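You operate a simulated robot arm through the tools that you are given. There is no shell and no other tool. Be economical: measure what you need, move in short steps, check, and stop when the job is done.

Carry out the task below with a simulated robot arm. There is one attempt and no reset: what you move stays moved.

## Task
Pressure-test the blue plug in the test block at about 150 kPa.
Fine: seat it, clamp tight, pump up and hold; let the air off before you free the clamp.

Only the result counts: the job must be done as asked and must still hold three seconds after the hand-in. Knocking over, shifting, dropping, spilling or breaking anything else fails it.

## Robot
A 7-joint arm with a two-finger gripper, on a carriage that runs on a rail from [1502, -26] to [-877, 15] (x, y) and turns from 1.693 to 7.487 rad about z. Base frame: it is fixed where the carriage stands at the start and does not move with it; the origin is on the floor, on the carriage's upright axis, x ahead of it, y to its left, z up; the surface under the hand at the start is at about z = 900. Readings come in mm, rad, newtons and seconds.
Its first joint turns from -2.601 to 2.601 rad. Places, roughly: column rig [-3000, 200, 700]; socket of the test block [300, -700, 1000]; test clamp [300, -700, 1000]; test gauge [200, -800, 1000]; test pump [100, -700, 1000]; test release button [100, -700, 900]. Payload 2.45 kg.
The TCP is the grasp point between the finger pads, 26 mm short of the fingertips. In the tool frame z runs along the fingers and y along their closing line. The gripper opens to 96 mm. The gripper's body begins 69 mm behind the TCP.
Orientation is that of the tool frame in the base frame, as a unit quaternion [x, y, z, w]. With the fingers straight down and closing along the base's y, the tool's x points along the base's -x, its y along +y and its z along -z.

## Interface
- The arm moves only by the tool step_arm. Its argument "series" is a list of rows, each a list of 7 numbers: the opening, from 0 (shut) to 1 (fully open), then the shift along the tool's x, y, z in units of 300 mm (1.0 is 300 mm), then the turn, a rotation vector about the tool's x, y, z in units of 180 degrees (1.0 is 180 degrees). In form: [[hand, tx, ty, tz, wx, wy, wz], ...]. A call has 1 to 12 rows; each row is the pose to reach, as a shift and turn from the pose commanded when the call began, along the tool's axes at that moment. A call with a number of a shift or a turn outside -1 to 1 is refused whole. Rows are played at 5 a second. More than 50 mm and 0.15 rad between two rows, or a gripper value outside its range, and nothing of the call is played. A pose out of reach is approached as far as the arm can. The call stops where the force on the tool passes 60 N (or 10 N more than at its start, if that is more) or the arm is blocked; 0.2 s more then pass. Each finger halts on what it meets, pressing with about 37 N; the grip force reading is that of the motor and also rises with nothing between the fingers. The clock runs only during rows and for 0.2 s after the last one: add rows that repeat a pose to give the fingers time. The reply holds the time, the measured pose of the TCP, the force on the tool along the base axes, the opening and the grip force, in the units named above and with some noise, with the torque about the TCP (base axes, N m) and any sound that the robot's microphone picked up, and new pictures: "views" is both (left out), scene, wrist or none.
- Cameras (640 x 400 px; columns grow to the right, rows downward): "scene" is now at [-10.6, 94.4, 1697.1]; the picture's right is [-0.93, -0.37, 0.00], its down [-0.18, 0.46, -0.87] and it looks along [0.32, -0.81, -0.49] (base axes); focal length 255 px, centre (320, 200). "wrist" rides on the gripper at [82, 3, -98] in the tool frame; the picture's right is [-0.04, 1.00, 0.00], its down [-0.73, -0.03, -0.68] and it looks along [-0.68, -0.03, 0.73] (tool axes); focal length 256 px, centre (320, 200). There is no depth. A picture from a camera that has moved, and an enlarged one, comes with that camera's place and axes in the base frame and with its lens. The place of the scene camera against the robot may be out by one fixed shift of up to 12 mm in any direction.
- move_column(by): slides the trunk up (or, below 0, down) by that many mm; the arm and the scene camera ride with it, the base frame stays. It gives what a move gives, with no picture.
- roll_base(legs): drives the robot by 1 to 6 legs, each [ahead, left, turn to the left] in mm, mm and rad, along the robot's own axes; the way and the turn of a leg run together, so that a leg with both is an arc; at most 1500 mm and 3.142 rad a leg. The arm and the cameras ride along, it lands a little off, and it stops where it bumps. It keeps to its track: a leg is cut to what the track allows. It gives what a move gives, and a new picture of the scene camera.
- turn_head(pan, tilt): turns the head with the scene camera to pan (to the left, within 2.705 rad either way) and tilt (down, from -0.506 to 1.204), counted from straight ahead of the robot. It gives what a move gives, and a new picture of the scene camera.
- enlarge(camera, box): a new picture of the part [left, top, right, bottom] of that camera's present view, enlarged. No time passes.
- sign_off(): hands the job in; it is judged then, once.

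Go step by step. Nothing tells you exact positions but the pictures and the camera data: compare them with the known pose of the tool, close in by small moves and look again before you grip or let go. The budget is 120 turns and 260 pictures, counting those below and the enlarged ones. Unless the task says otherwise, let go and move clear before handing in, and close with one line.

The tools are called after ">>>" as a command line: name --pt "numbers of a row" for each row, then --argument value for the rest, lists and objects as JSON in quotes. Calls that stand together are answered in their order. step_arm: Moves the arm, as the interface text tells. Its arguments: {"type":"object","properties":{"series":{"type":"array"},"views":{"type":"string","enum":["both","scene","wrist","none"]}},"required":["series"]} The other tools are called the same way: move_column (by) slides the trunk up or down; roll_base (legs) drives the base; turn_head (pan, tilt) turns the head that bears the scene camera; enlarge (camera, box) takes an enlarged picture of a part of a camera's view; sign_off () hands the job in.

At the start:

```text
t: 0.0
ee_pos: [145.8, -902.4, 1292.6]
orientation: [0.0, 1.0, -0.001, -0.001]
force: [-0.6, 0.9, 0.0]
torque: [0.01, 0.01, 0.03]
width: 96.1
gripper_force: 0.1
trunk travel left (down, up): [-675.0, 35.0]
robot x, y, heading: [-4.3, 0.6, -0.003]
head pan, tilt: [-1.19, 0.513]
```

scene: 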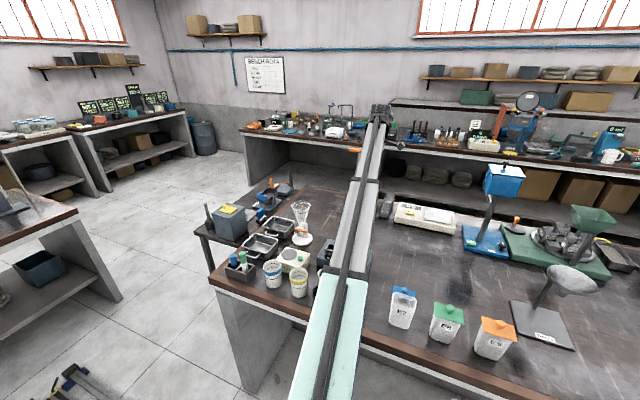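
wrist: 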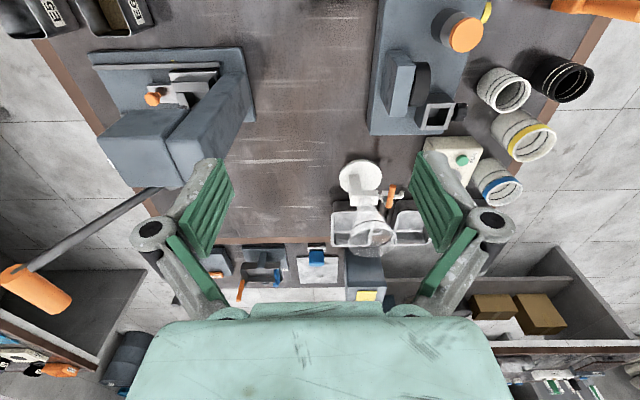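

The wrist view shows a grey fixture at upper right that is probably the test block. I'll enlarge it and the surroundings to find the blue plug.

>>> enlarge --camera "wrist" --box '[340, 0, 600, 160]'

>>> enlarge --camera "scene" --box '[180, 160, 370, 310]'

>>> enlarge --camera "wrist" --box '[60, 0, 340, 180]'

>>> enlarge --camera "scene" --box '[370, 80, 640, 370]'

```text
2.46 times, centred on (470, 80) of wrist
camera zoom: at [62.8, -897.1, 1390.2], right [0.04, 1.0, 0.0], down [0.73, -0.03, 0.68], along [0.68, -0.03, -0.73], focal length 630 px, centre (-49, 495)
```

zoom: 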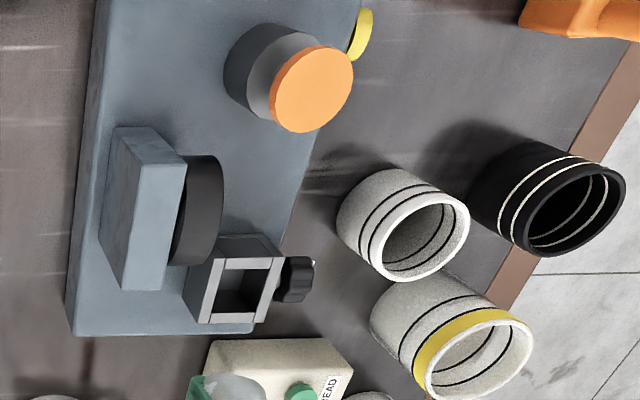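

```text
2.67 times, centred on (275, 235) of scene
camera zoom: at [-10.6, 94.4, 1697.1], right [-0.93, -0.37, 0.0], down [-0.18, 0.46, -0.87], along [0.32, -0.81, -0.49], focal length 680 px, centre (440, 107)
```

zoom: 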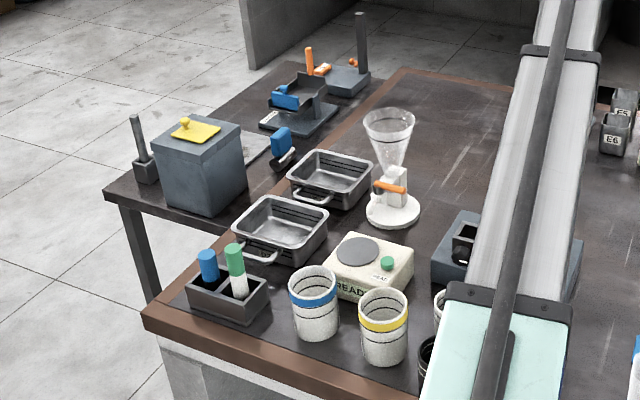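

```text
2.22 times, centred on (200, 90) of wrist
camera zoom: at [62.8, -897.1, 1390.2], right [0.04, 1.0, 0.0], down [0.73, -0.03, 0.68], along [0.68, -0.03, -0.73], focal length 569 px, centre (587, 444)
```

zoom: 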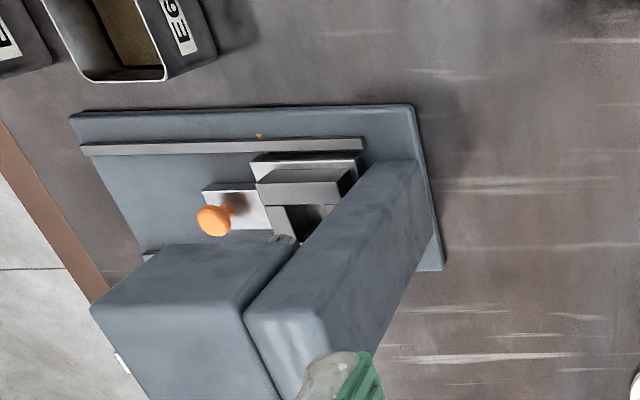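

```text
1.38 times, centred on (505, 225) of scene
camera zoom: at [-10.6, 94.4, 1697.1], right [-0.93, -0.37, 0.0], down [-0.18, 0.46, -0.87], along [0.32, -0.81, -0.49], focal length 352 px, centre (65, 166)
```

zoom: 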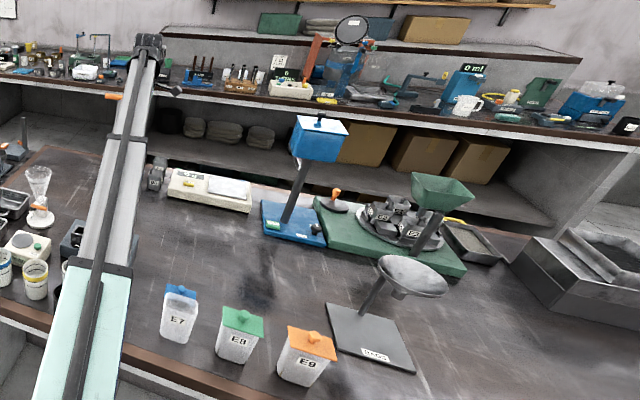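

The rack with blue and green plugs is near [616,-511]. The test block has its square socket near [252,-720], the gauge near [200,-785], the orange pump near [141,-710], and a yellow button at its front. I'll bring the wrist camera round to see the rack.

>>> step_arm --pt "1 -0.064 0.123 0 0 0 0" --pt "1 -0.128 0.246 0 0 0 0" --pt "1 -0.192 0.369 0 0 0 0" --pt "1 -0.256 0.492 0 0 0 0" --pt "1 -0.32 0.615 0 0 0 0" --pt "1 -0.384 0.738 0 0 0 0" --pt "1 -0.448 0.861 0 0 0 0" --pt "1 -0.512 0.984 0 0 0 0"

```text
t: 1.8
ee_pos: [300.3, -615.1, 1276.6]
orientation: [0.0, 1.0, -0.008, 0.003]
force: [-0.3, -0.2, -0.4]
torque: [0.01, -0.01, 0.01]
width: 96.1
gripper_force: 0.0
out of reach, approached as far as the arm can: row 7, 8
trunk travel left (down, up): [-675.0, 35.0]
robot x, y, heading: [-2.7, -2.5, -0.002]
head pan, tilt: [-1.19, 0.513]
camera scene: at [-10.5, 94.8, 1697.0], right [-0.93, -0.37, 0.0], down [-0.18, 0.46, -0.87], along [0.32, -0.81, -0.49], focal length 255 px, centre (320, 200)
camera wrist: at [217.9, -608.2, 1374.7], right [0.04, 1.0, -0.02], down [0.73, -0.02, 0.68], along [0.68, -0.04, -0.73], focal length 256 px, centre (320, 200)
```

scene: 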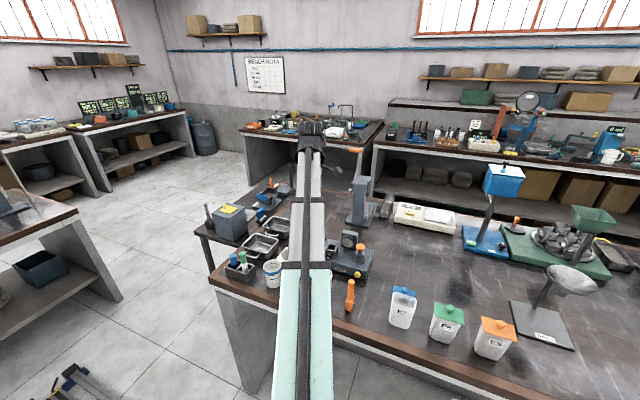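
wrist: 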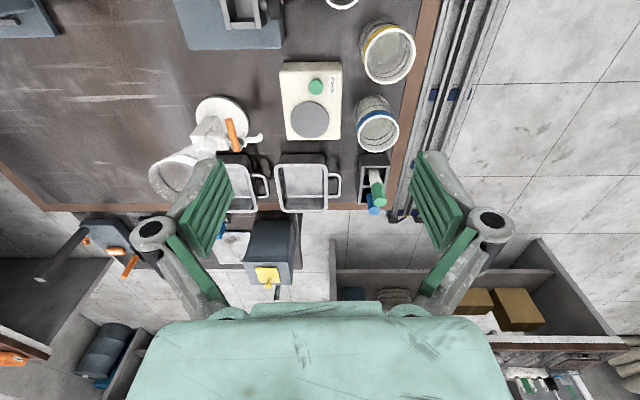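

>>> enlarge --camera "scene" --box '[310, 215, 400, 290]'

>>> enlarge --camera "wrist" --box '[320, 90, 440, 230]'

>>> enlarge --camera "scene" --box '[200, 235, 290, 295]'

```text
5.33 times, centred on (355, 252) of scene
camera zoom: at [-10.5, 94.8, 1697.0], right [-0.93, -0.37, 0.0], down [-0.18, 0.46, -0.87], along [0.32, -0.81, -0.49], focal length 1360 px, centre (133, -80)
```

zoom: 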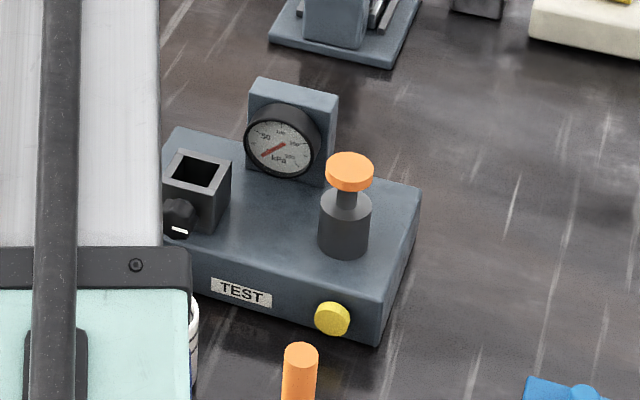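

```text
2.86 times, centred on (380, 160) of wrist
camera zoom: at [217.9, -608.2, 1374.7], right [0.04, 1.0, -0.02], down [0.73, -0.02, 0.68], along [0.68, -0.04, -0.73], focal length 731 px, centre (149, 314)
```

zoom: 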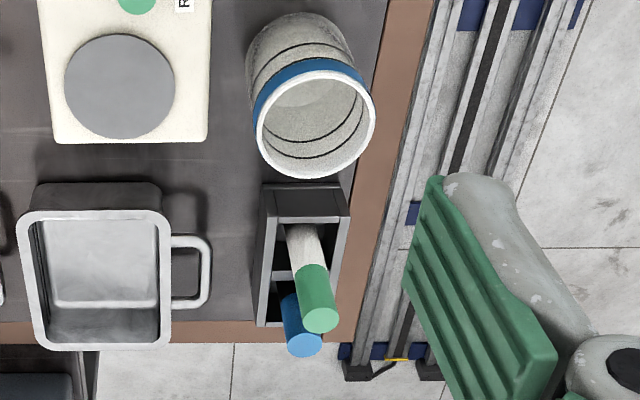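

```text
6.67 times, centred on (245, 265) of scene
camera zoom: at [-10.5, 94.8, 1697.0], right [-0.93, -0.37, 0.0], down [-0.18, 0.46, -0.87], along [0.32, -0.81, -0.49], focal length 1700 px, centre (820, -233)
```

zoom: 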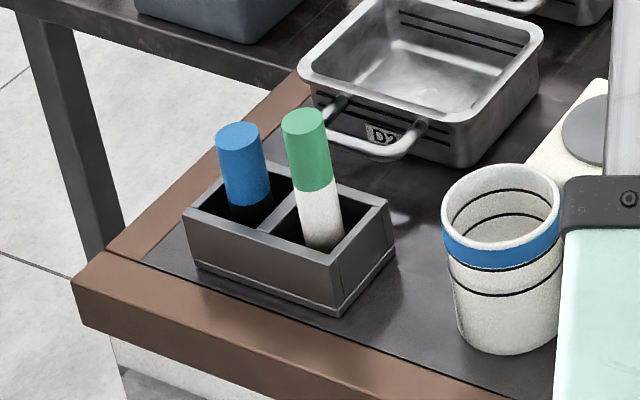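

The blue plug top is at about [613,-514,992], 26 mm across, with the green one 52 mm nearer in x. I'll move above it, keeping the closing line along y.

>>> step_arm --pt "1 -0.121 0.04 0.054 0 0 0" --pt "1 -0.242 0.08 0.108 0 0 0" --pt "1 -0.363 0.12 0.162 0 0 0" --pt "1 -0.484 0.16 0.216 0 0 0" --pt "1 -0.605 0.2 0.27 0 0 0" --pt "1 -0.726 0.24 0.324 0 0 0" --pt "1 -0.847 0.28 0.378 0 0 0" --pt "1 -0.967 0.317 0.433 0 0 0"

```text
t: 3.6
ee_pos: [592.5, -517.4, 1150.5]
orientation: [0.0, 1.0, 0.0, 0.0]
force: [0.2, -0.7, -0.9]
torque: [-0.01, 0.0, -0.01]
width: 96.2
gripper_force: 0.0
trunk travel left (down, up): [-675.0, 35.0]
robot x, y, heading: [0.9, -1.4, -0.004]
head pan, tilt: [-1.19, 0.513]
camera scene: at [-10.2, 94.4, 1697.1], right [-0.93, -0.37, 0.0], down [-0.18, 0.46, -0.87], along [0.32, -0.81, -0.49], focal length 255 px, centre (320, 200)
camera wrist: at [510.3, -513.2, 1247.4], right [0.04, 1.0, 0.0], down [0.73, -0.03, 0.68], along [0.68, -0.03, -0.73], focal length 256 px, centre (320, 200)
```

scene: 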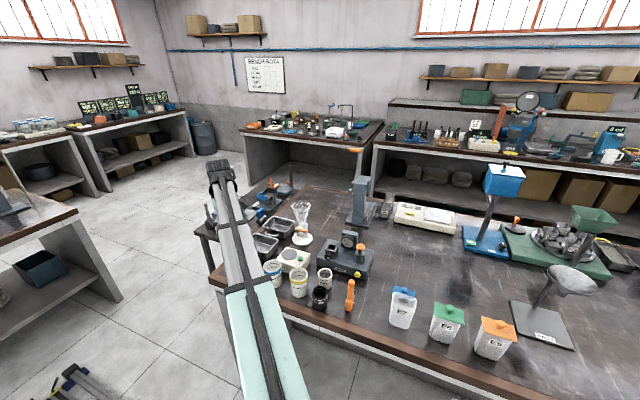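
wrist: 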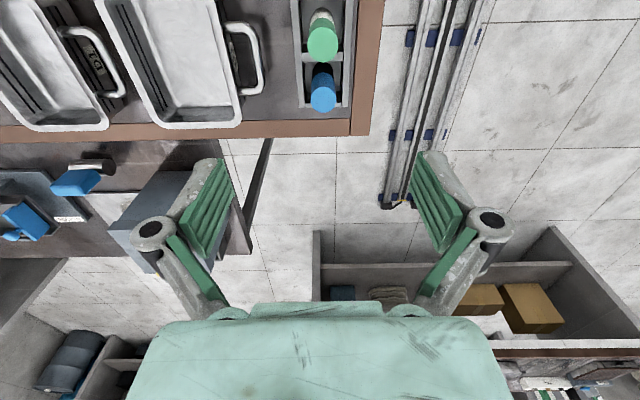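

Now the scene camera sees the test block clear. I'll enlarge both the block and the plug.

>>> enlarge --camera "wrist" --box '[270, 0, 400, 130]'

>>> enlarge --camera "scene" --box '[310, 220, 385, 290]'

```text
3.08 times, centred on (335, 65) of wrist
camera zoom: at [510.3, -513.2, 1247.4], right [0.04, 1.0, 0.0], down [0.73, -0.03, 0.68], along [0.68, -0.03, -0.73], focal length 788 px, centre (274, 615)
```

zoom: 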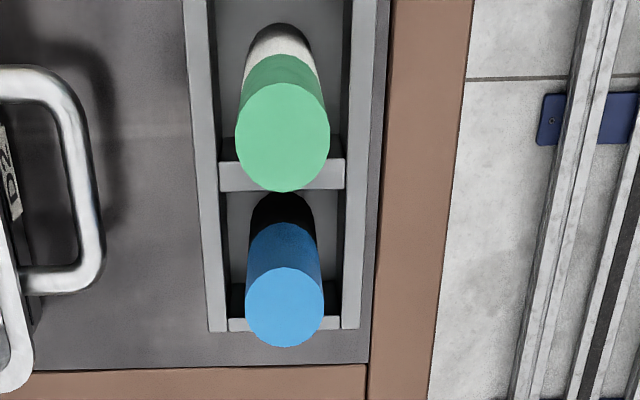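

```text
5.71 times, centred on (348, 255) of scene
camera zoom: at [-10.2, 94.4, 1697.1], right [-0.93, -0.37, 0.0], down [-0.18, 0.46, -0.87], along [0.32, -0.81, -0.49], focal length 1458 px, centre (163, -114)
```

zoom: 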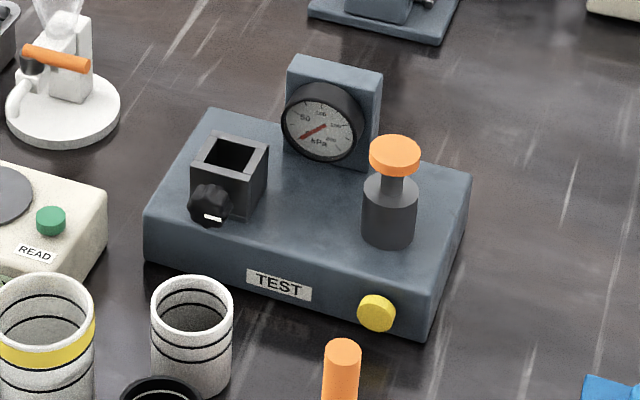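

The blue plug spans z≈910–990, with the blue cap from 947 up, at [612.5,-514.4]. The tray rim is near 942. I'll align, part-close the hand and go down to TCP z≈980.

>>> step_arm --pt "0.65 -0.067 0.0103 0 0 0 0" --pt "0.65 -0.067 0.0103 0.14 0 0 0" --pt "0.65 -0.067 0.0103 0.28 0 0 0" --pt "0.65 -0.067 0.0103 0.4 0 0 0" --views "wrist"

```text
t: 4.6
ee_pos: [611.4, -515.8, 1026.9]
orientation: [-0.001, 1.0, -0.001, 0.0]
force: [0.4, 1.4, -0.2]
torque: [0.0, 0.0, -0.01]
width: 62.5
gripper_force: 0.0
trunk travel left (down, up): [-675.0, 35.0]
robot x, y, heading: [1.1, -1.2, 0.001]
head pan, tilt: [-1.19, 0.513]
camera wrist: at [530.0, -510.6, 1124.4], right [0.04, 1.0, 0.0], down [0.73, -0.03, 0.68], along [0.68, -0.03, -0.73], focal length 256 px, centre (320, 200)
```

wrist: 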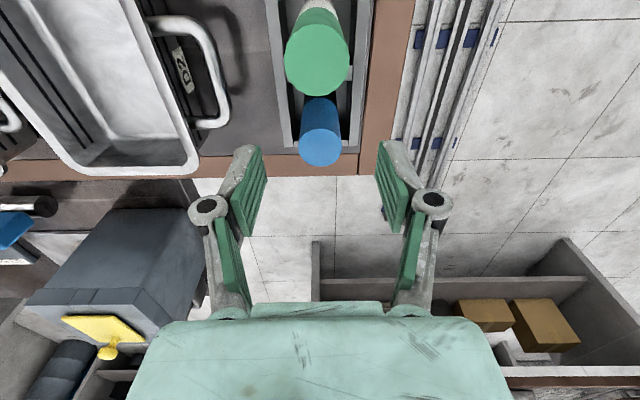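

The plug is centred between the fingers. Down another 47 mm, then close.

>>> step_arm --pt "0.65 0 0.004 0.08 0 0 0" --pt "0.65 0 0.004 0.157 0 0 0" --pt "0.65 0 0.004 0.157 0 0 0" --pt "0 0 0.004 0.157 0 0 0" --pt "0 0 0.004 0.157 0 0 0" --pt "0 0 0.004 0.157 0 0 0" --views "wrist"

```text
t: 6.0
ee_pos: [609.7, -513.9, 978.1]
orientation: [0.0, 1.0, 0.0, 0.0]
force: [0.9, -0.6, 4.8]
torque: [-0.01, -0.04, -0.01]
width: 24.5
gripper_force: 37.1
trunk travel left (down, up): [-675.0, 35.0]
robot x, y, heading: [1.2, 3.4, -0.001]
head pan, tilt: [-1.19, 0.513]
camera wrist: at [527.9, -508.5, 1076.0], right [0.04, 1.0, 0.0], down [0.73, -0.03, 0.68], along [0.68, -0.03, -0.73], focal length 256 px, centre (320, 200)
```

wrist: 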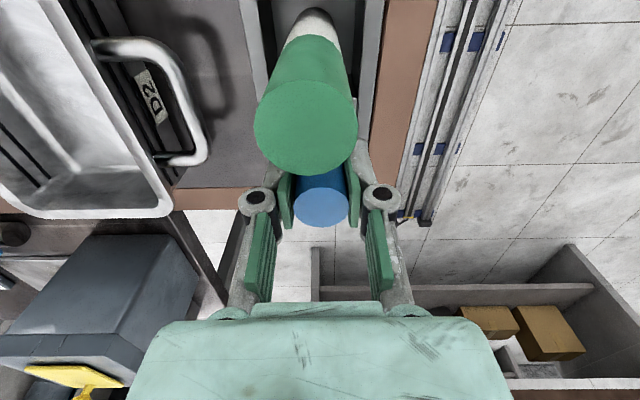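

Gripped (24.5 mm wide). I'll lift straight up.

>>> step_arm --pt "0 0 0 -0.05 0 0 0" --pt "0 0 0 -0.15 0 0 0" --pt "0 0 0 -0.3 0 0 0" --pt "0 0 0 -0.45 0 0 0" --pt "0 0 0 -0.55 0 0 0"

>>> enlarge --camera "scene" --box '[200, 170, 400, 300]'

```text
t: 7.2
ee_pos: [612.4, -513.7, 1144.6]
orientation: [0.001, 1.0, -0.001, 0.0]
force: [0.2, 0.0, -0.1]
torque: [0.01, 0.04, 0.0]
width: 24.7
gripper_force: 36.6
trunk travel left (down, up): [-675.0, 35.0]
robot x, y, heading: [1.2, -3.2, 0.0]
head pan, tilt: [-1.19, 0.513]
camera scene: at [-10.6, 94.4, 1697.0], right [-0.93, -0.37, 0.0], down [-0.18, 0.46, -0.87], along [0.32, -0.81, -0.49], focal length 255 px, centre (320, 200)
camera wrist: at [531.3, -508.8, 1241.6], right [0.04, 1.0, 0.0], down [0.73, -0.03, 0.68], along [0.68, -0.03, -0.73], focal length 256 px, centre (320, 200)
```

scene: 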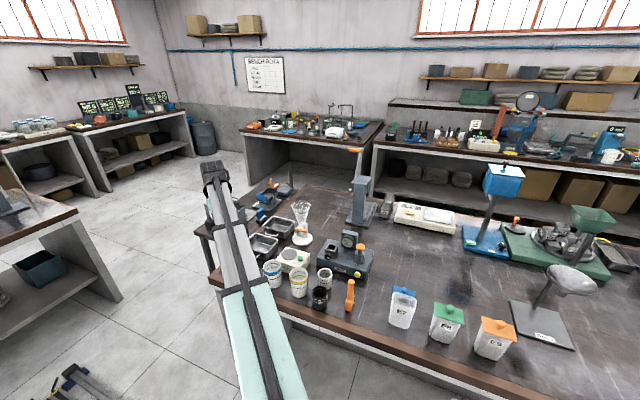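
wrist: 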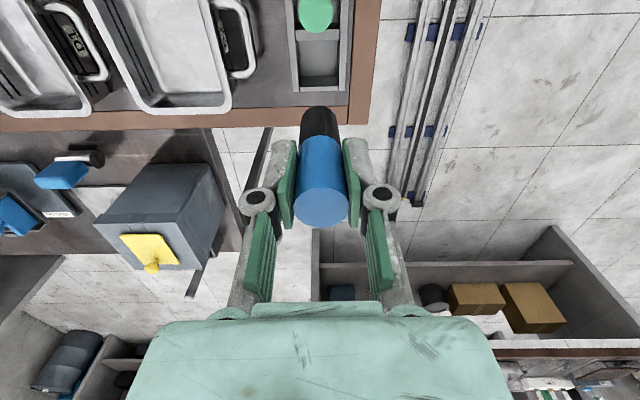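

```text
3.08 times, centred on (300, 235) of scene
camera zoom: at [-10.6, 94.4, 1697.0], right [-0.93, -0.37, 0.0], down [-0.18, 0.46, -0.87], along [0.32, -0.81, -0.49], focal length 785 px, centre (382, 92)
```

zoom: 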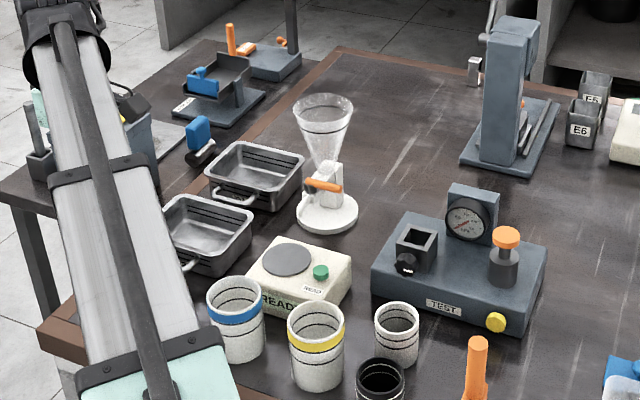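

Now carry it over the socket, which two camera rays place at about [257,-714] with its rim at z≈989. I'll move most of the way first, staying high.

>>> step_arm --pt "0 0.1125 -0.0634 0 0 0 0" --pt "0 0.225 -0.1268 0 0 0 0" --pt "0 0.3375 -0.19 0 0 0 0" --pt "0 0.45 -0.2535 0 0 0 0" --pt "0 0.5625 -0.317 0 0 0 0" --pt "0 0.675 -0.38 0 0 0 0" --pt "0 0.7875 -0.444 0 0 0 0" --pt "0 0.9 -0.507 0 0 0 0" --views "wrist"

```text
t: 9.0
ee_pos: [341.0, -667.6, 1143.3]
orientation: [0.0, 1.0, 0.0, 0.0]
force: [-0.3, 0.8, 0.0]
torque: [-0.01, 0.02, 0.04]
width: 24.5
gripper_force: 36.7
trunk travel left (down, up): [-675.0, 35.0]
robot x, y, heading: [-0.7, 2.4, 0.004]
head pan, tilt: [-1.19, 0.513]
camera wrist: at [258.8, -662.9, 1241.3], right [0.04, 1.0, 0.0], down [0.73, -0.03, 0.68], along [0.68, -0.03, -0.73], focal length 256 px, centre (320, 200)
```

wrist: 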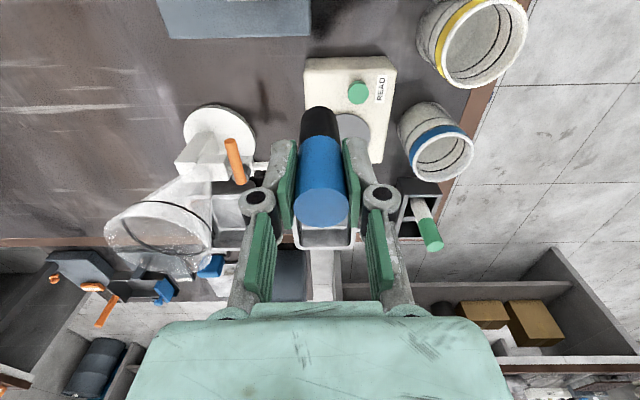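

>>> step_arm --pt "0 0.14 -0.0775 0 0 0 0" --pt "0 0.28 -0.155 0 0 0 0" --pt "0 0.28 -0.155 0.12 0 0 0"

>>> enlarge --camera "wrist" --box '[240, 40, 400, 140]'

>>> enlarge --camera "scene" --box '[300, 200, 400, 290]'

```text
t: 9.8
ee_pos: [257.0, -713.3, 1109.3]
orientation: [-0.001, 1.0, 0.0, 0.0]
force: [0.2, -0.1, -0.2]
torque: [-0.01, -0.03, -0.01]
width: 24.7
gripper_force: 36.6
trunk travel left (down, up): [-675.0, 35.0]
robot x, y, heading: [-4.9, 0.2, 0.002]
head pan, tilt: [-1.19, 0.513]
camera scene: at [-10.6, 94.3, 1697.1], right [-0.93, -0.37, 0.0], down [-0.18, 0.46, -0.87], along [0.32, -0.81, -0.49], focal length 255 px, centre (320, 200)
camera wrist: at [175.2, -708.4, 1206.2], right [0.04, 1.0, 0.0], down [0.73, -0.03, 0.68], along [0.68, -0.03, -0.73], focal length 256 px, centre (320, 200)
```

scene: 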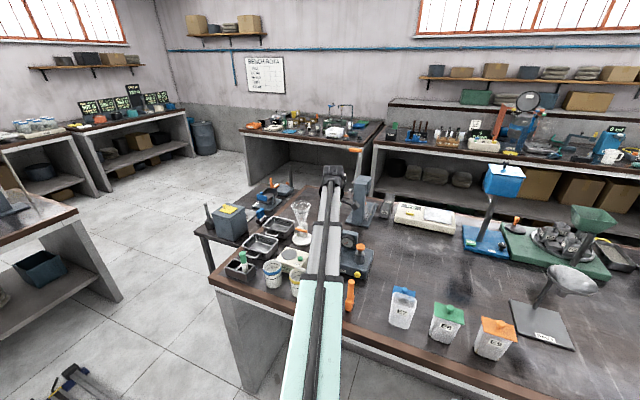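
wrist: 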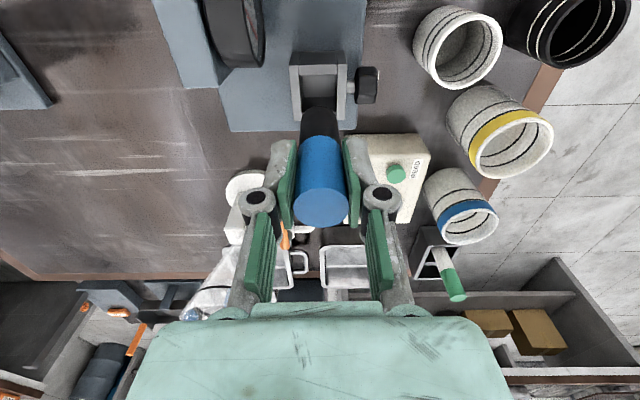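

```text
4.00 times, centred on (320, 90) of wrist
camera zoom: at [175.2, -708.4, 1206.2], right [0.04, 1.0, 0.0], down [0.73, -0.03, 0.68], along [0.68, -0.03, -0.73], focal length 1024 px, centre (320, 640)
```

zoom: 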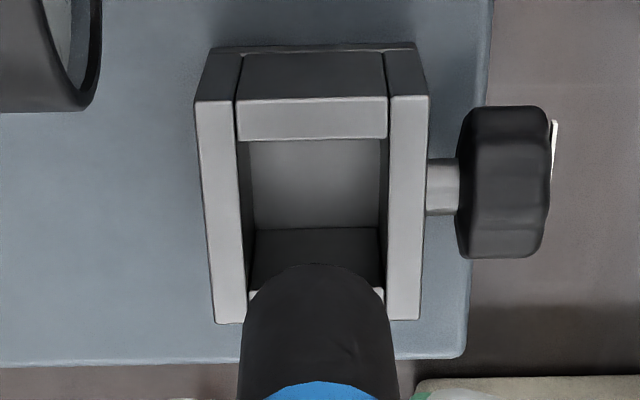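

```text
4.44 times, centred on (350, 245) of scene
camera zoom: at [-10.6, 94.3, 1697.1], right [-0.93, -0.37, 0.0], down [-0.18, 0.46, -0.87], along [0.32, -0.81, -0.49], focal length 1134 px, centre (187, 0)
```

zoom: 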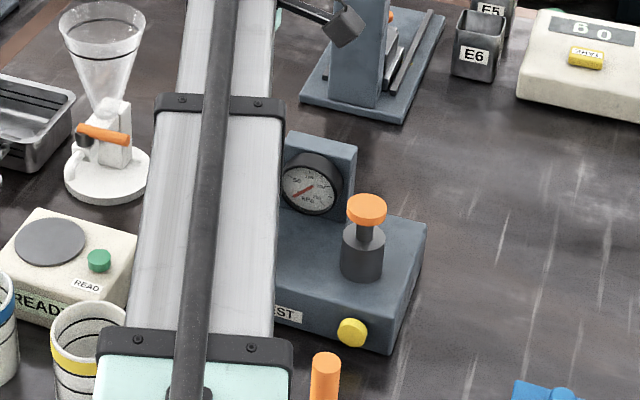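

The plug lines up with the socket opening, whose centre is about [257,-713.3]. I'll go down so the plug's end just enters, then check.

>>> step_arm --pt "0 0 0 0.1 0 0 0" --pt "0 0 0 0.16 0 0 0" --pt "0 0 0 0.19 0 0 0" --pt "0 0 0 0.21 0 0 0" --views "none"

>>> enlarge --camera "wrist" --box '[240, 40, 400, 140]'

```text
t: 10.8
ee_pos: [256.2, -711.4, 1044.6]
orientation: [0.001, 1.0, 0.0, 0.0]
force: [0.8, 0.1, -1.7]
torque: [0.02, -0.01, 0.01]
width: 24.5
gripper_force: 37.3
trunk travel left (down, up): [-675.0, 35.0]
robot x, y, heading: [-1.5, 0.8, -0.0]
head pan, tilt: [-1.19, 0.513]
```

```text
4.00 times, centred on (320, 90) of wrist
camera zoom: at [174.4, -707.8, 1142.9], right [0.04, 1.0, 0.0], down [0.73, -0.03, 0.68], along [0.68, -0.03, -0.73], focal length 1024 px, centre (320, 640)
```

zoom: 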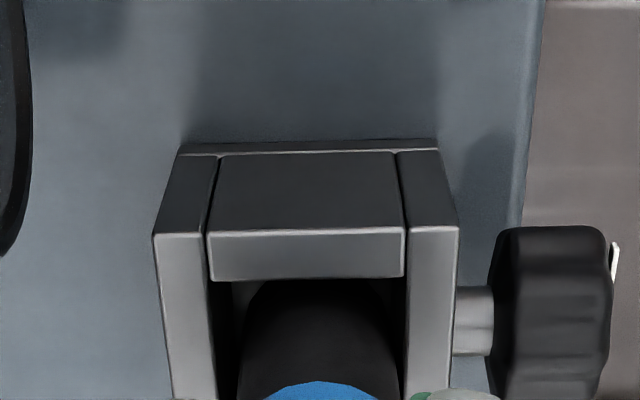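

The plug's end is inside the socket, slightly toward the knob side. I'll shift it 1.5 mm and lower it to the floor.

>>> step_arm --pt "0 0 -0.005 0 0 0 0" --pt "0 0 -0.005 0.03 0 0 0" --pt "0 0 -0.005 0.05 0 0 0" --pt "0 0 -0.005 0.07 0 0 0" --views "none"

>>> enlarge --camera "wrist" --box '[240, 60, 400, 260]'

```text
t: 11.8
ee_pos: [255.8, -714.1, 1027.2]
orientation: [0.0, 1.0, -0.002, 0.0]
force: [-2.2, -3.6, 22.3]
torque: [-0.02, 0.12, -0.02]
width: 24.5
gripper_force: 36.7
trunk travel left (down, up): [-675.0, 35.0]
robot x, y, heading: [-0.4, -2.4, -0.001]
head pan, tilt: [-1.19, 0.513]
```

```text
2.00 times, centred on (320, 160) of wrist
camera zoom: at [174.3, -708.9, 1124.7], right [0.04, 1.0, 0.0], down [0.73, -0.03, 0.68], along [0.68, -0.03, -0.73], focal length 512 px, centre (320, 280)
```

zoom: 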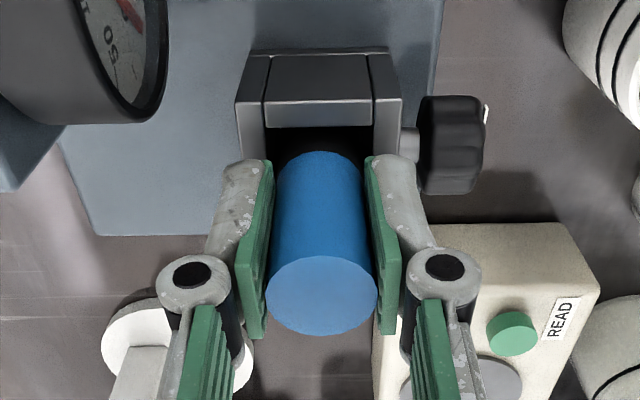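

Contact with 22 N at TCP z 1027. I'll press a little further to see whether that is the floor.

>>> step_arm --pt "0 0 0 0.01 0 0 0" --pt "0 0 0 0.02 0 0 0" --pt "0 0 0 0.02 0 0 0" --views "none"

```text
t: 12.6
ee_pos: [256.4, -713.8, 1019.5]
orientation: [0.0, 1.0, -0.001, 0.001]
force: [0.9, -4.3, 27.8]
torque: [-0.13, -0.06, 0.0]
width: 24.9
gripper_force: 37.2
trunk travel left (down, up): [-675.0, 35.0]
robot x, y, heading: [-4.1, -0.1, 0.001]
head pan, tilt: [-1.19, 0.513]
```

>>> enlarge --camera "wrist" --box '[240, 60, 400, 260]'

```text
2.00 times, centred on (320, 160) of wrist
camera zoom: at [174.7, -709.2, 1117.5], right [0.04, 1.0, 0.0], down [0.73, -0.03, 0.68], along [0.68, -0.03, -0.73], focal length 512 px, centre (320, 280)
```

zoom: 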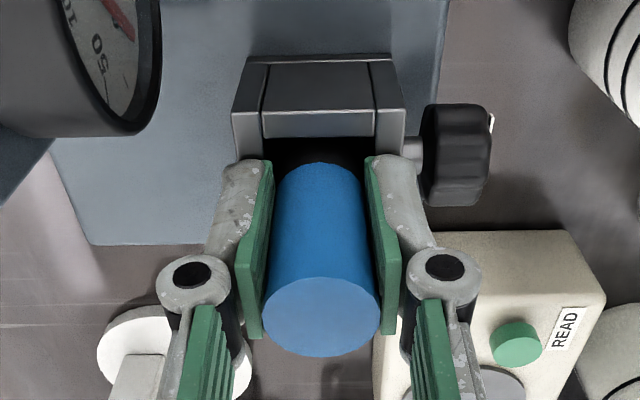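

The plug slipped up in the fingers instead of sinking, so it is on the socket floor. I'll open just a little, because the knob is close by, and then rise.

>>> step_arm --pt "0.36 0 0 -0.005 0 0 0" --pt "0.36 0 0 -0.005 0 0 0" --pt "0.36 0 0 -0.08 0 0 0" --pt "0.36 0 0 -0.2 0 0 0" --pt "0.36 0 0 -0.33 0 0 0" --views "wrist"

>>> enlarge --camera "wrist" --box '[160, 0, 480, 200]'

```text
t: 13.8
ee_pos: [256.4, -714.1, 1116.5]
orientation: [0.0, 1.0, -0.001, 0.0]
force: [0.6, -0.6, -0.1]
torque: [0.04, 0.01, -0.02]
width: 34.6
gripper_force: 0.0
trunk travel left (down, up): [-675.0, 35.0]
robot x, y, heading: [-0.5, -1.5, 0.001]
head pan, tilt: [-1.19, 0.513]
camera wrist: at [173.8, -710.2, 1213.4], right [0.04, 1.0, 0.0], down [0.73, -0.03, 0.68], along [0.68, -0.03, -0.73], focal length 256 px, centre (320, 200)
```

wrist: 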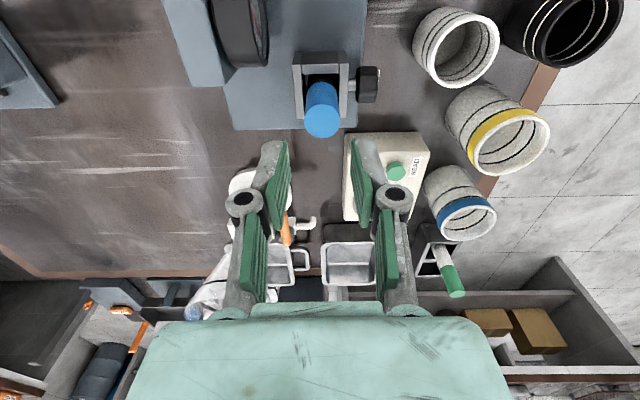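

```text
2.00 times, centred on (320, 100) of wrist
camera zoom: at [173.8, -710.2, 1213.4], right [0.04, 1.0, 0.0], down [0.73, -0.03, 0.68], along [0.68, -0.03, -0.73], focal length 512 px, centre (320, 400)
```

zoom: 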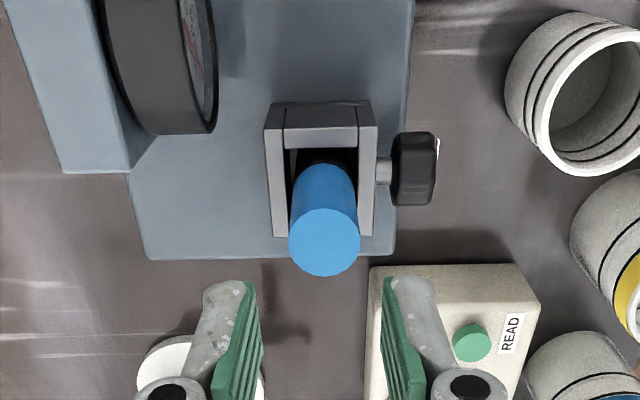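

The plug stands at about z 1041. I'll close the fingers and press on its top to be sure it is home.

>>> step_arm --pt "0 0.003 0 0.05 0 0 0" --pt "0 0.003 0 0.12 0 0 0" --pt "0 0.003 0 0.15 0 0 0" --pt "0 0.003 0 0.165 0 0 0" --pt "0 0.003 0 0.18 0 0 0" --pt "0 0.003 0 0.195 0 0 0" --pt "0 0.003 0 0.21 0 0 0" --pt "0 0.003 0 0.225 0 0 0" --views "wrist"

```text
t: 15.3
ee_pos: [255.7, -715.5, 1065.6]
orientation: [0.0, 1.0, -0.006, 0.002]
force: [-0.8, 2.0, 34.3]
torque: [0.05, 0.02, 0.01]
width: 6.1
gripper_force: 28.7
trunk travel left (down, up): [-675.0, 35.0]
robot x, y, heading: [-1.2, -0.2, -0.002]
head pan, tilt: [-1.19, 0.513]
stopped in row 7: the force on the tool passed its limit at 66 N (the readings are from after the stop); the commanded pose is now the measured one
camera wrist: at [173.9, -709.2, 1163.7], right [0.04, 1.0, -0.01], down [0.73, -0.02, 0.68], along [0.68, -0.04, -0.73], focal length 256 px, centre (320, 200)
```

wrist: 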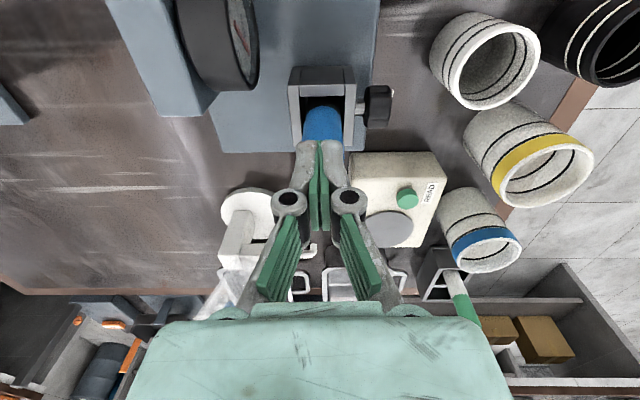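

The plug is firmly home with its top at about z 1040. The clamp knob has its axis along y, centred about [256,-672,973]. A cup at [239,-590] blocks a level approach, so I'll turn the hand 90° and grip the knob from above, closing along x, to turn it by leaning. First I rise and yaw.

>>> step_arm --pt "0 0 0 -0.1 0 0 0" --pt "0 0 0 -0.22 0 0 0.03" --pt "0.6 0 0.05 -0.3 0 0 0.075" --pt "0.6 0 0.1 -0.35 0 0 0.12" --pt "0.6 0 0.14 -0.35 0 0 0.165" --pt "0.6 0 0.14 -0.35 0 0 0.21" --pt "0.6 0 0.14 -0.35 0 0 0.255" --pt "0.6 0 0.14 -0.35 0 0 0.3" --pt "0.6 0 0.14 -0.35 0 0 0.345" --pt "0.6 0 0.14 -0.35 0 0 0.39" --pt "0.6 0 0.14 -0.35 0 0 0.435" --pt "0.6 0 0.14 -0.35 0 0 0.48"

```text
t: 17.9
ee_pos: [256.1, -675.1, 1165.7]
orientation: [0.686, 0.728, -0.002, 0.003]
force: [-0.6, 0.3, -0.5]
torque: [-0.05, 0.02, 0.02]
width: 57.6
gripper_force: 0.0
trunk travel left (down, up): [-675.0, 35.0]
robot x, y, heading: [-2.1, -0.3, -0.005]
head pan, tilt: [-1.19, 0.513]
camera scene: at [-10.5, 94.4, 1697.1], right [-0.93, -0.37, 0.0], down [-0.18, 0.46, -0.87], along [0.32, -0.81, -0.49], focal length 255 px, centre (320, 200)
camera wrist: at [254.5, -590.4, 1263.5], right [1.0, 0.02, 0.0], down [0.01, -0.73, 0.68], along [0.02, -0.68, -0.73], focal length 256 px, centre (320, 200)
```

scene: 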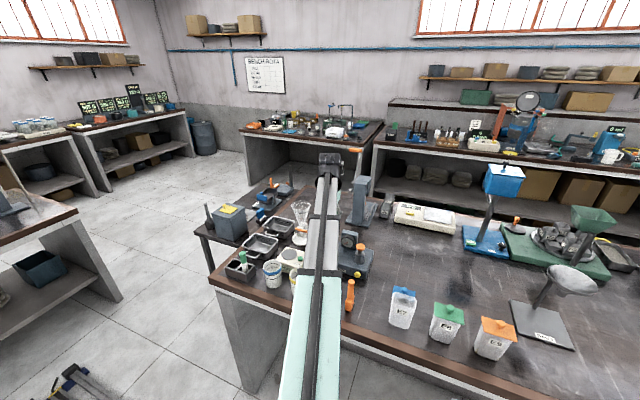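
wrist: 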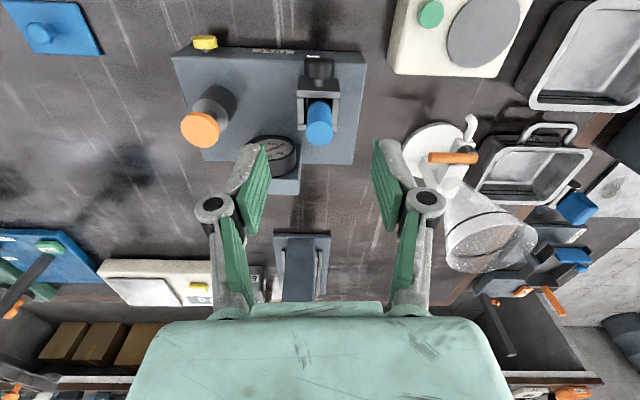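

>>> enlarge --camera "wrist" --box '[170, 20, 380, 200]'

>>> enlarge --camera "wrist" --box '[290, 40, 350, 110]'

```text
2.22 times, centred on (275, 110) of wrist
camera zoom: at [254.5, -590.4, 1263.5], right [1.0, 0.02, 0.0], down [0.01, -0.73, 0.68], along [0.02, -0.68, -0.73], focal length 569 px, centre (420, 400)
```

zoom: 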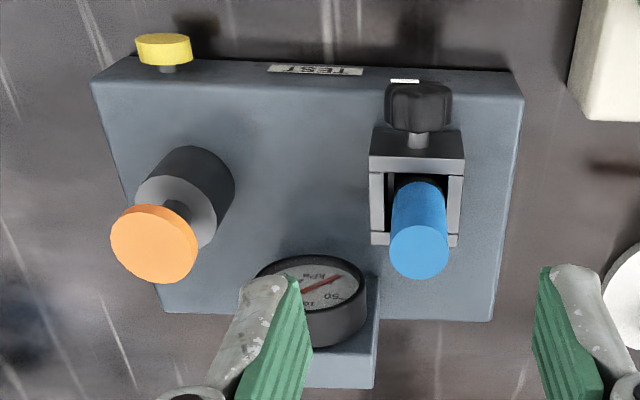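

```text
5.71 times, centred on (320, 75) of wrist
camera zoom: at [254.5, -590.4, 1263.5], right [1.0, 0.02, 0.0], down [0.01, -0.73, 0.68], along [0.02, -0.68, -0.73], focal length 1463 px, centre (320, 914)
```

zoom: 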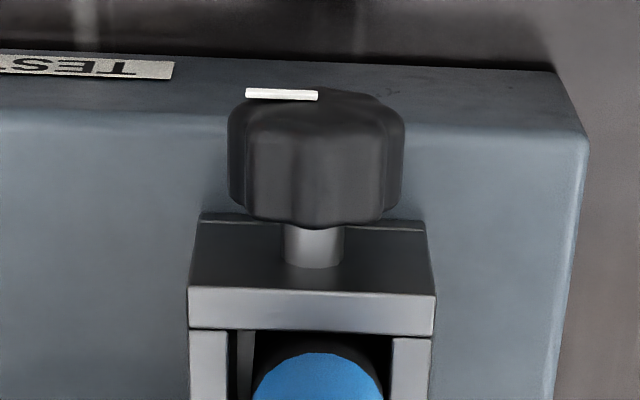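

The knob centre is about [257,-671,973], 32 mm across. I'll finish the yaw and descend above it.

>>> step_arm --pt "0.55 0.0135 0.0038 0.1 0 0 0.02" --pt "0.55 0.0135 0.0038 0.25 0 0 0.02" --pt "0.55 0.0135 0.0038 0.4 0 0 0.02" --pt "0.55 0.0135 0.0038 0.42 0 0 0.02" --views "wrist"

>>> enlarge --camera "wrist" --box '[240, 80, 400, 200]'

```text
t: 18.9
ee_pos: [258.9, -672.7, 1039.4]
orientation: [0.707, 0.708, -0.002, 0.003]
force: [0.6, 0.2, 0.4]
torque: [0.02, 0.04, -0.02]
width: 52.9
gripper_force: 0.0
trunk travel left (down, up): [-675.0, 35.0]
robot x, y, heading: [0.1, -1.4, 0.002]
head pan, tilt: [-1.19, 0.513]
camera wrist: at [261.7, -588.4, 1137.2], right [1.0, -0.04, 0.0], down [-0.03, -0.73, 0.68], along [-0.03, -0.68, -0.73], focal length 256 px, centre (320, 200)
```

wrist: 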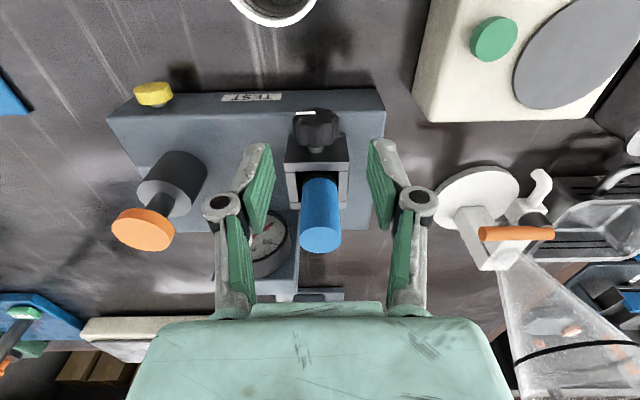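

```text
3.33 times, centred on (320, 140) of wrist
camera zoom: at [261.7, -588.4, 1137.2], right [1.0, -0.04, 0.0], down [-0.03, -0.73, 0.68], along [-0.03, -0.68, -0.73], focal length 853 px, centre (320, 400)
```

zoom: 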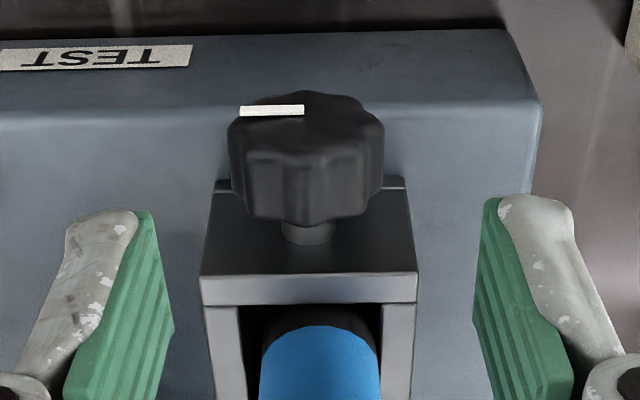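

>>> step_arm --pt "0.55 0.005 -0.008 0.09 0 0 0" --pt "0.55 0.005 -0.008 0.175 0 0 0" --pt "0.55 0.005 -0.008 0.175 0 0 0" --pt "0 0.005 -0.008 0.175 0 0 0" --pt "0 0.005 -0.008 0.175 0 0 0" --pt "0 0.005 -0.008 0.175 0 0 0" --views "wrist"

>>> enlarge --camera "wrist" --box '[220, 80, 420, 240]'

```text
t: 20.3
ee_pos: [256.2, -669.2, 988.1]
orientation: [0.708, 0.707, -0.002, 0.003]
force: [-6.7, 2.3, -3.1]
torque: [-0.28, 0.11, -0.81]
width: 28.8
gripper_force: 45.2
trunk travel left (down, up): [-675.0, 35.0]
robot x, y, heading: [1.0, -1.5, 0.0]
head pan, tilt: [-1.19, 0.513]
camera wrist: at [259.1, -586.3, 1085.4], right [1.0, -0.04, 0.0], down [-0.03, -0.73, 0.68], along [-0.03, -0.68, -0.73], focal length 256 px, centre (320, 200)
```

wrist: 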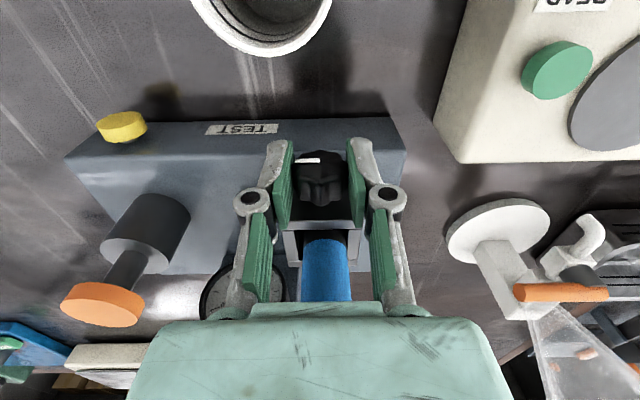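

```text
2.50 times, centred on (320, 160) of wrist
camera zoom: at [259.1, -586.3, 1085.4], right [1.0, -0.04, 0.0], down [-0.03, -0.73, 0.68], along [-0.03, -0.68, -0.73], focal length 640 px, centre (320, 300)
```

zoom: 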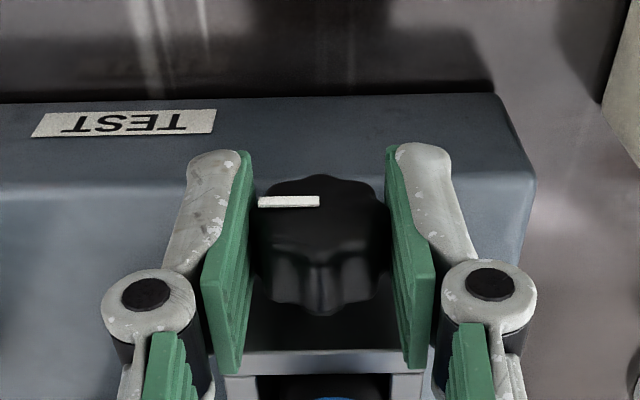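

Knob gripped. Now I'll lean the hand toward −x about the knob axis, which is clockwise seen from the front, by 0.56 rad as the first tightening stroke.

>>> step_arm --pt "0 0 -0.007 0.0005 -0.0446 0 0" --pt "0 0 -0.0138 0.0019 -0.0891 0 0" --pt "0 0 -0.0204 0.0043 -0.1337 0 0" --pt "0 0 -0.0266 0.0076 -0.1783 0 0" --views "wrist"

>>> enlarge --camera "wrist" --box '[220, 80, 420, 240]'

```text
t: 21.3
ee_pos: [248.8, -671.1, 985.9]
orientation: [0.678, 0.68, 0.195, 0.199]
force: [0.8, -1.7, 4.3]
torque: [-0.22, -0.04, -0.92]
width: 29.1
gripper_force: 44.5
trunk travel left (down, up): [-675.0, 35.0]
robot x, y, heading: [3.1, 1.2, 0.0]
head pan, tilt: [-1.19, 0.513]
camera wrist: at [198.9, -586.3, 1069.8], right [0.84, -0.04, 0.54], down [-0.39, -0.73, 0.56], along [0.37, -0.68, -0.63], focal length 256 px, centre (320, 200)
```

wrist: 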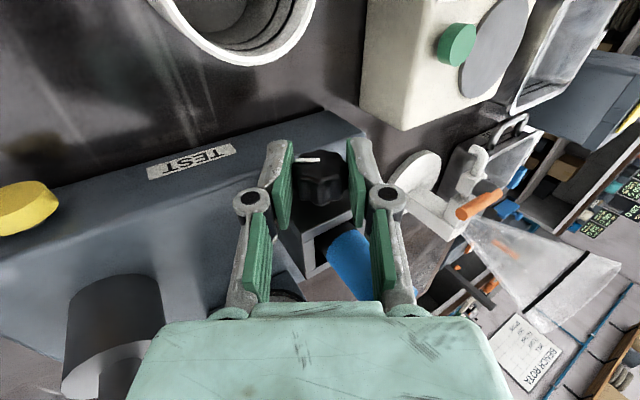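

```text
2.50 times, centred on (320, 160) of wrist
camera zoom: at [198.9, -586.3, 1069.8], right [0.84, -0.04, 0.54], down [-0.39, -0.73, 0.56], along [0.37, -0.68, -0.63], focal length 640 px, centre (320, 300)
```

zoom: 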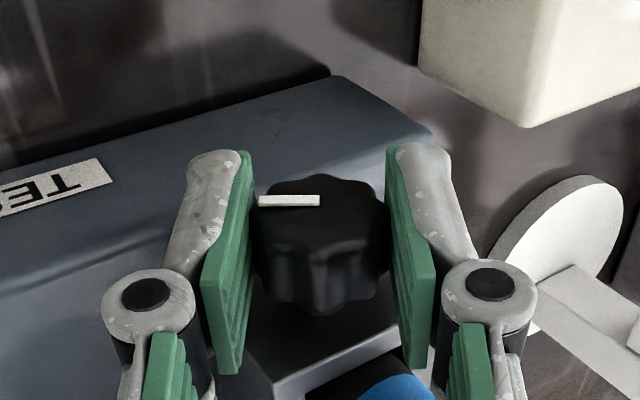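

The knob turned cleanly with the hand and little resistance. I'll ratchet: open slightly, swing back past upright to +0.42 rad, and re-grip.

>>> step_arm --pt "0.42 0 0 0 0 0 0" --pt "0.42 0 0.007 0.0005 0.0446 0 0" --pt "0.42 0 0.0138 0.0019 0.0891 0 0" --pt "0.42 0 0.0204 0.0043 0.1337 0 0" --pt "0.42 0 0.0266 0.0076 0.1783 0 0" --pt "0.42 0 0.0322 0.0118 0.2228 0 0" --pt "0.42 0 0.0372 0.0166 0.2674 0 0" --pt "0.42 0 0.0415 0.0222 0.3119 0 0" --pt "0.42 0 0.0415 0.0222 0.3119 0 0" --pt "0 0 0.0415 0.0222 0.3119 0 0" --pt "0 0 0.0415 0.0222 0.3119 0 0" --views "none"

>>> enlarge --camera "wrist" --box '[220, 80, 420, 240]'

```text
t: 23.7
ee_pos: [261.2, -669.0, 988.6]
orientation: [0.693, 0.69, -0.149, -0.144]
force: [-0.5, 0.1, 3.2]
torque: [-0.32, 0.09, -0.59]
width: 28.8
gripper_force: 45.2
trunk travel left (down, up): [-675.0, 35.0]
robot x, y, heading: [1.3, 1.4, 0.002]
head pan, tilt: [-1.19, 0.513]
```

```text
2.50 times, centred on (320, 160) of wrist
camera zoom: at [304.5, -586.1, 1074.9], right [0.91, -0.04, -0.41], down [0.25, -0.73, 0.64], along [-0.32, -0.68, -0.65], focal length 640 px, centre (320, 300)
```

zoom: 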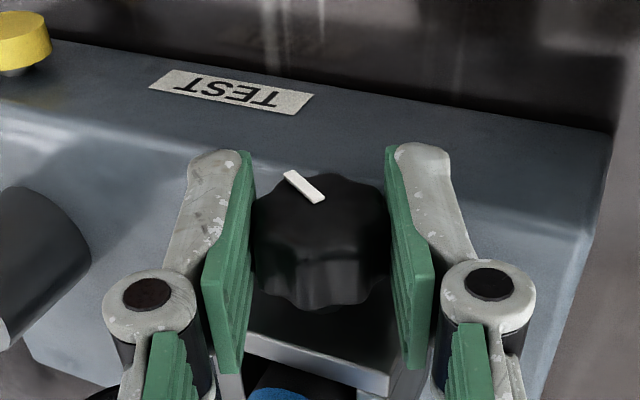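

Gripped again. Next comes a full tightening stroke of −0.98 rad.

>>> step_arm --pt "0 0 -0.007 0.0005 -0.0446 0 0" --pt "0 0 -0.0138 0.0019 -0.0891 0 0" --pt "0 0 -0.0204 0.0043 -0.1337 0 0" --pt "0 0 -0.0266 0.0076 -0.1783 0 0" --pt "0 0 -0.0322 0.0118 -0.2228 0 0" --pt "0 0 -0.0372 0.0166 -0.2674 0 0" --pt "0 0 -0.0415 0.0222 -0.3119 0 0" --views "none"

>>> enlarge --camera "wrist" --box '[220, 80, 420, 240]'

```text
t: 25.3
ee_pos: [248.4, -669.3, 986.8]
orientation: [0.678, 0.68, 0.195, 0.201]
force: [7.4, -10.6, 24.8]
torque: [-0.15, -0.26, -1.04]
width: 28.8
gripper_force: 45.2
trunk travel left (down, up): [-675.0, 35.0]
robot x, y, heading: [-2.5, -0.0, 0.002]
head pan, tilt: [-1.19, 0.513]
```

```text
2.50 times, centred on (320, 160) of wrist
camera zoom: at [198.5, -585.9, 1069.9], right [0.84, -0.04, 0.54], down [-0.39, -0.73, 0.56], along [0.37, -0.68, -0.63], focal length 640 px, centre (320, 300)
```

zoom: 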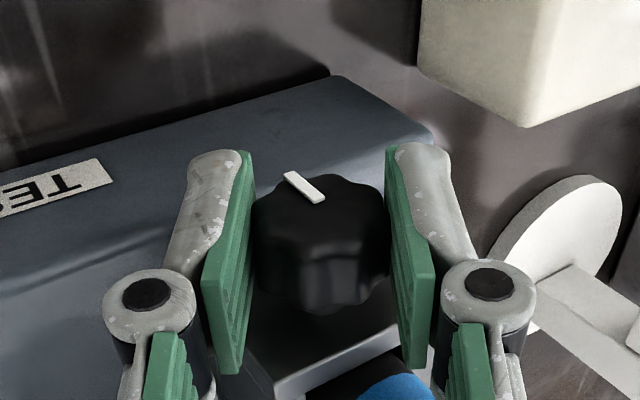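

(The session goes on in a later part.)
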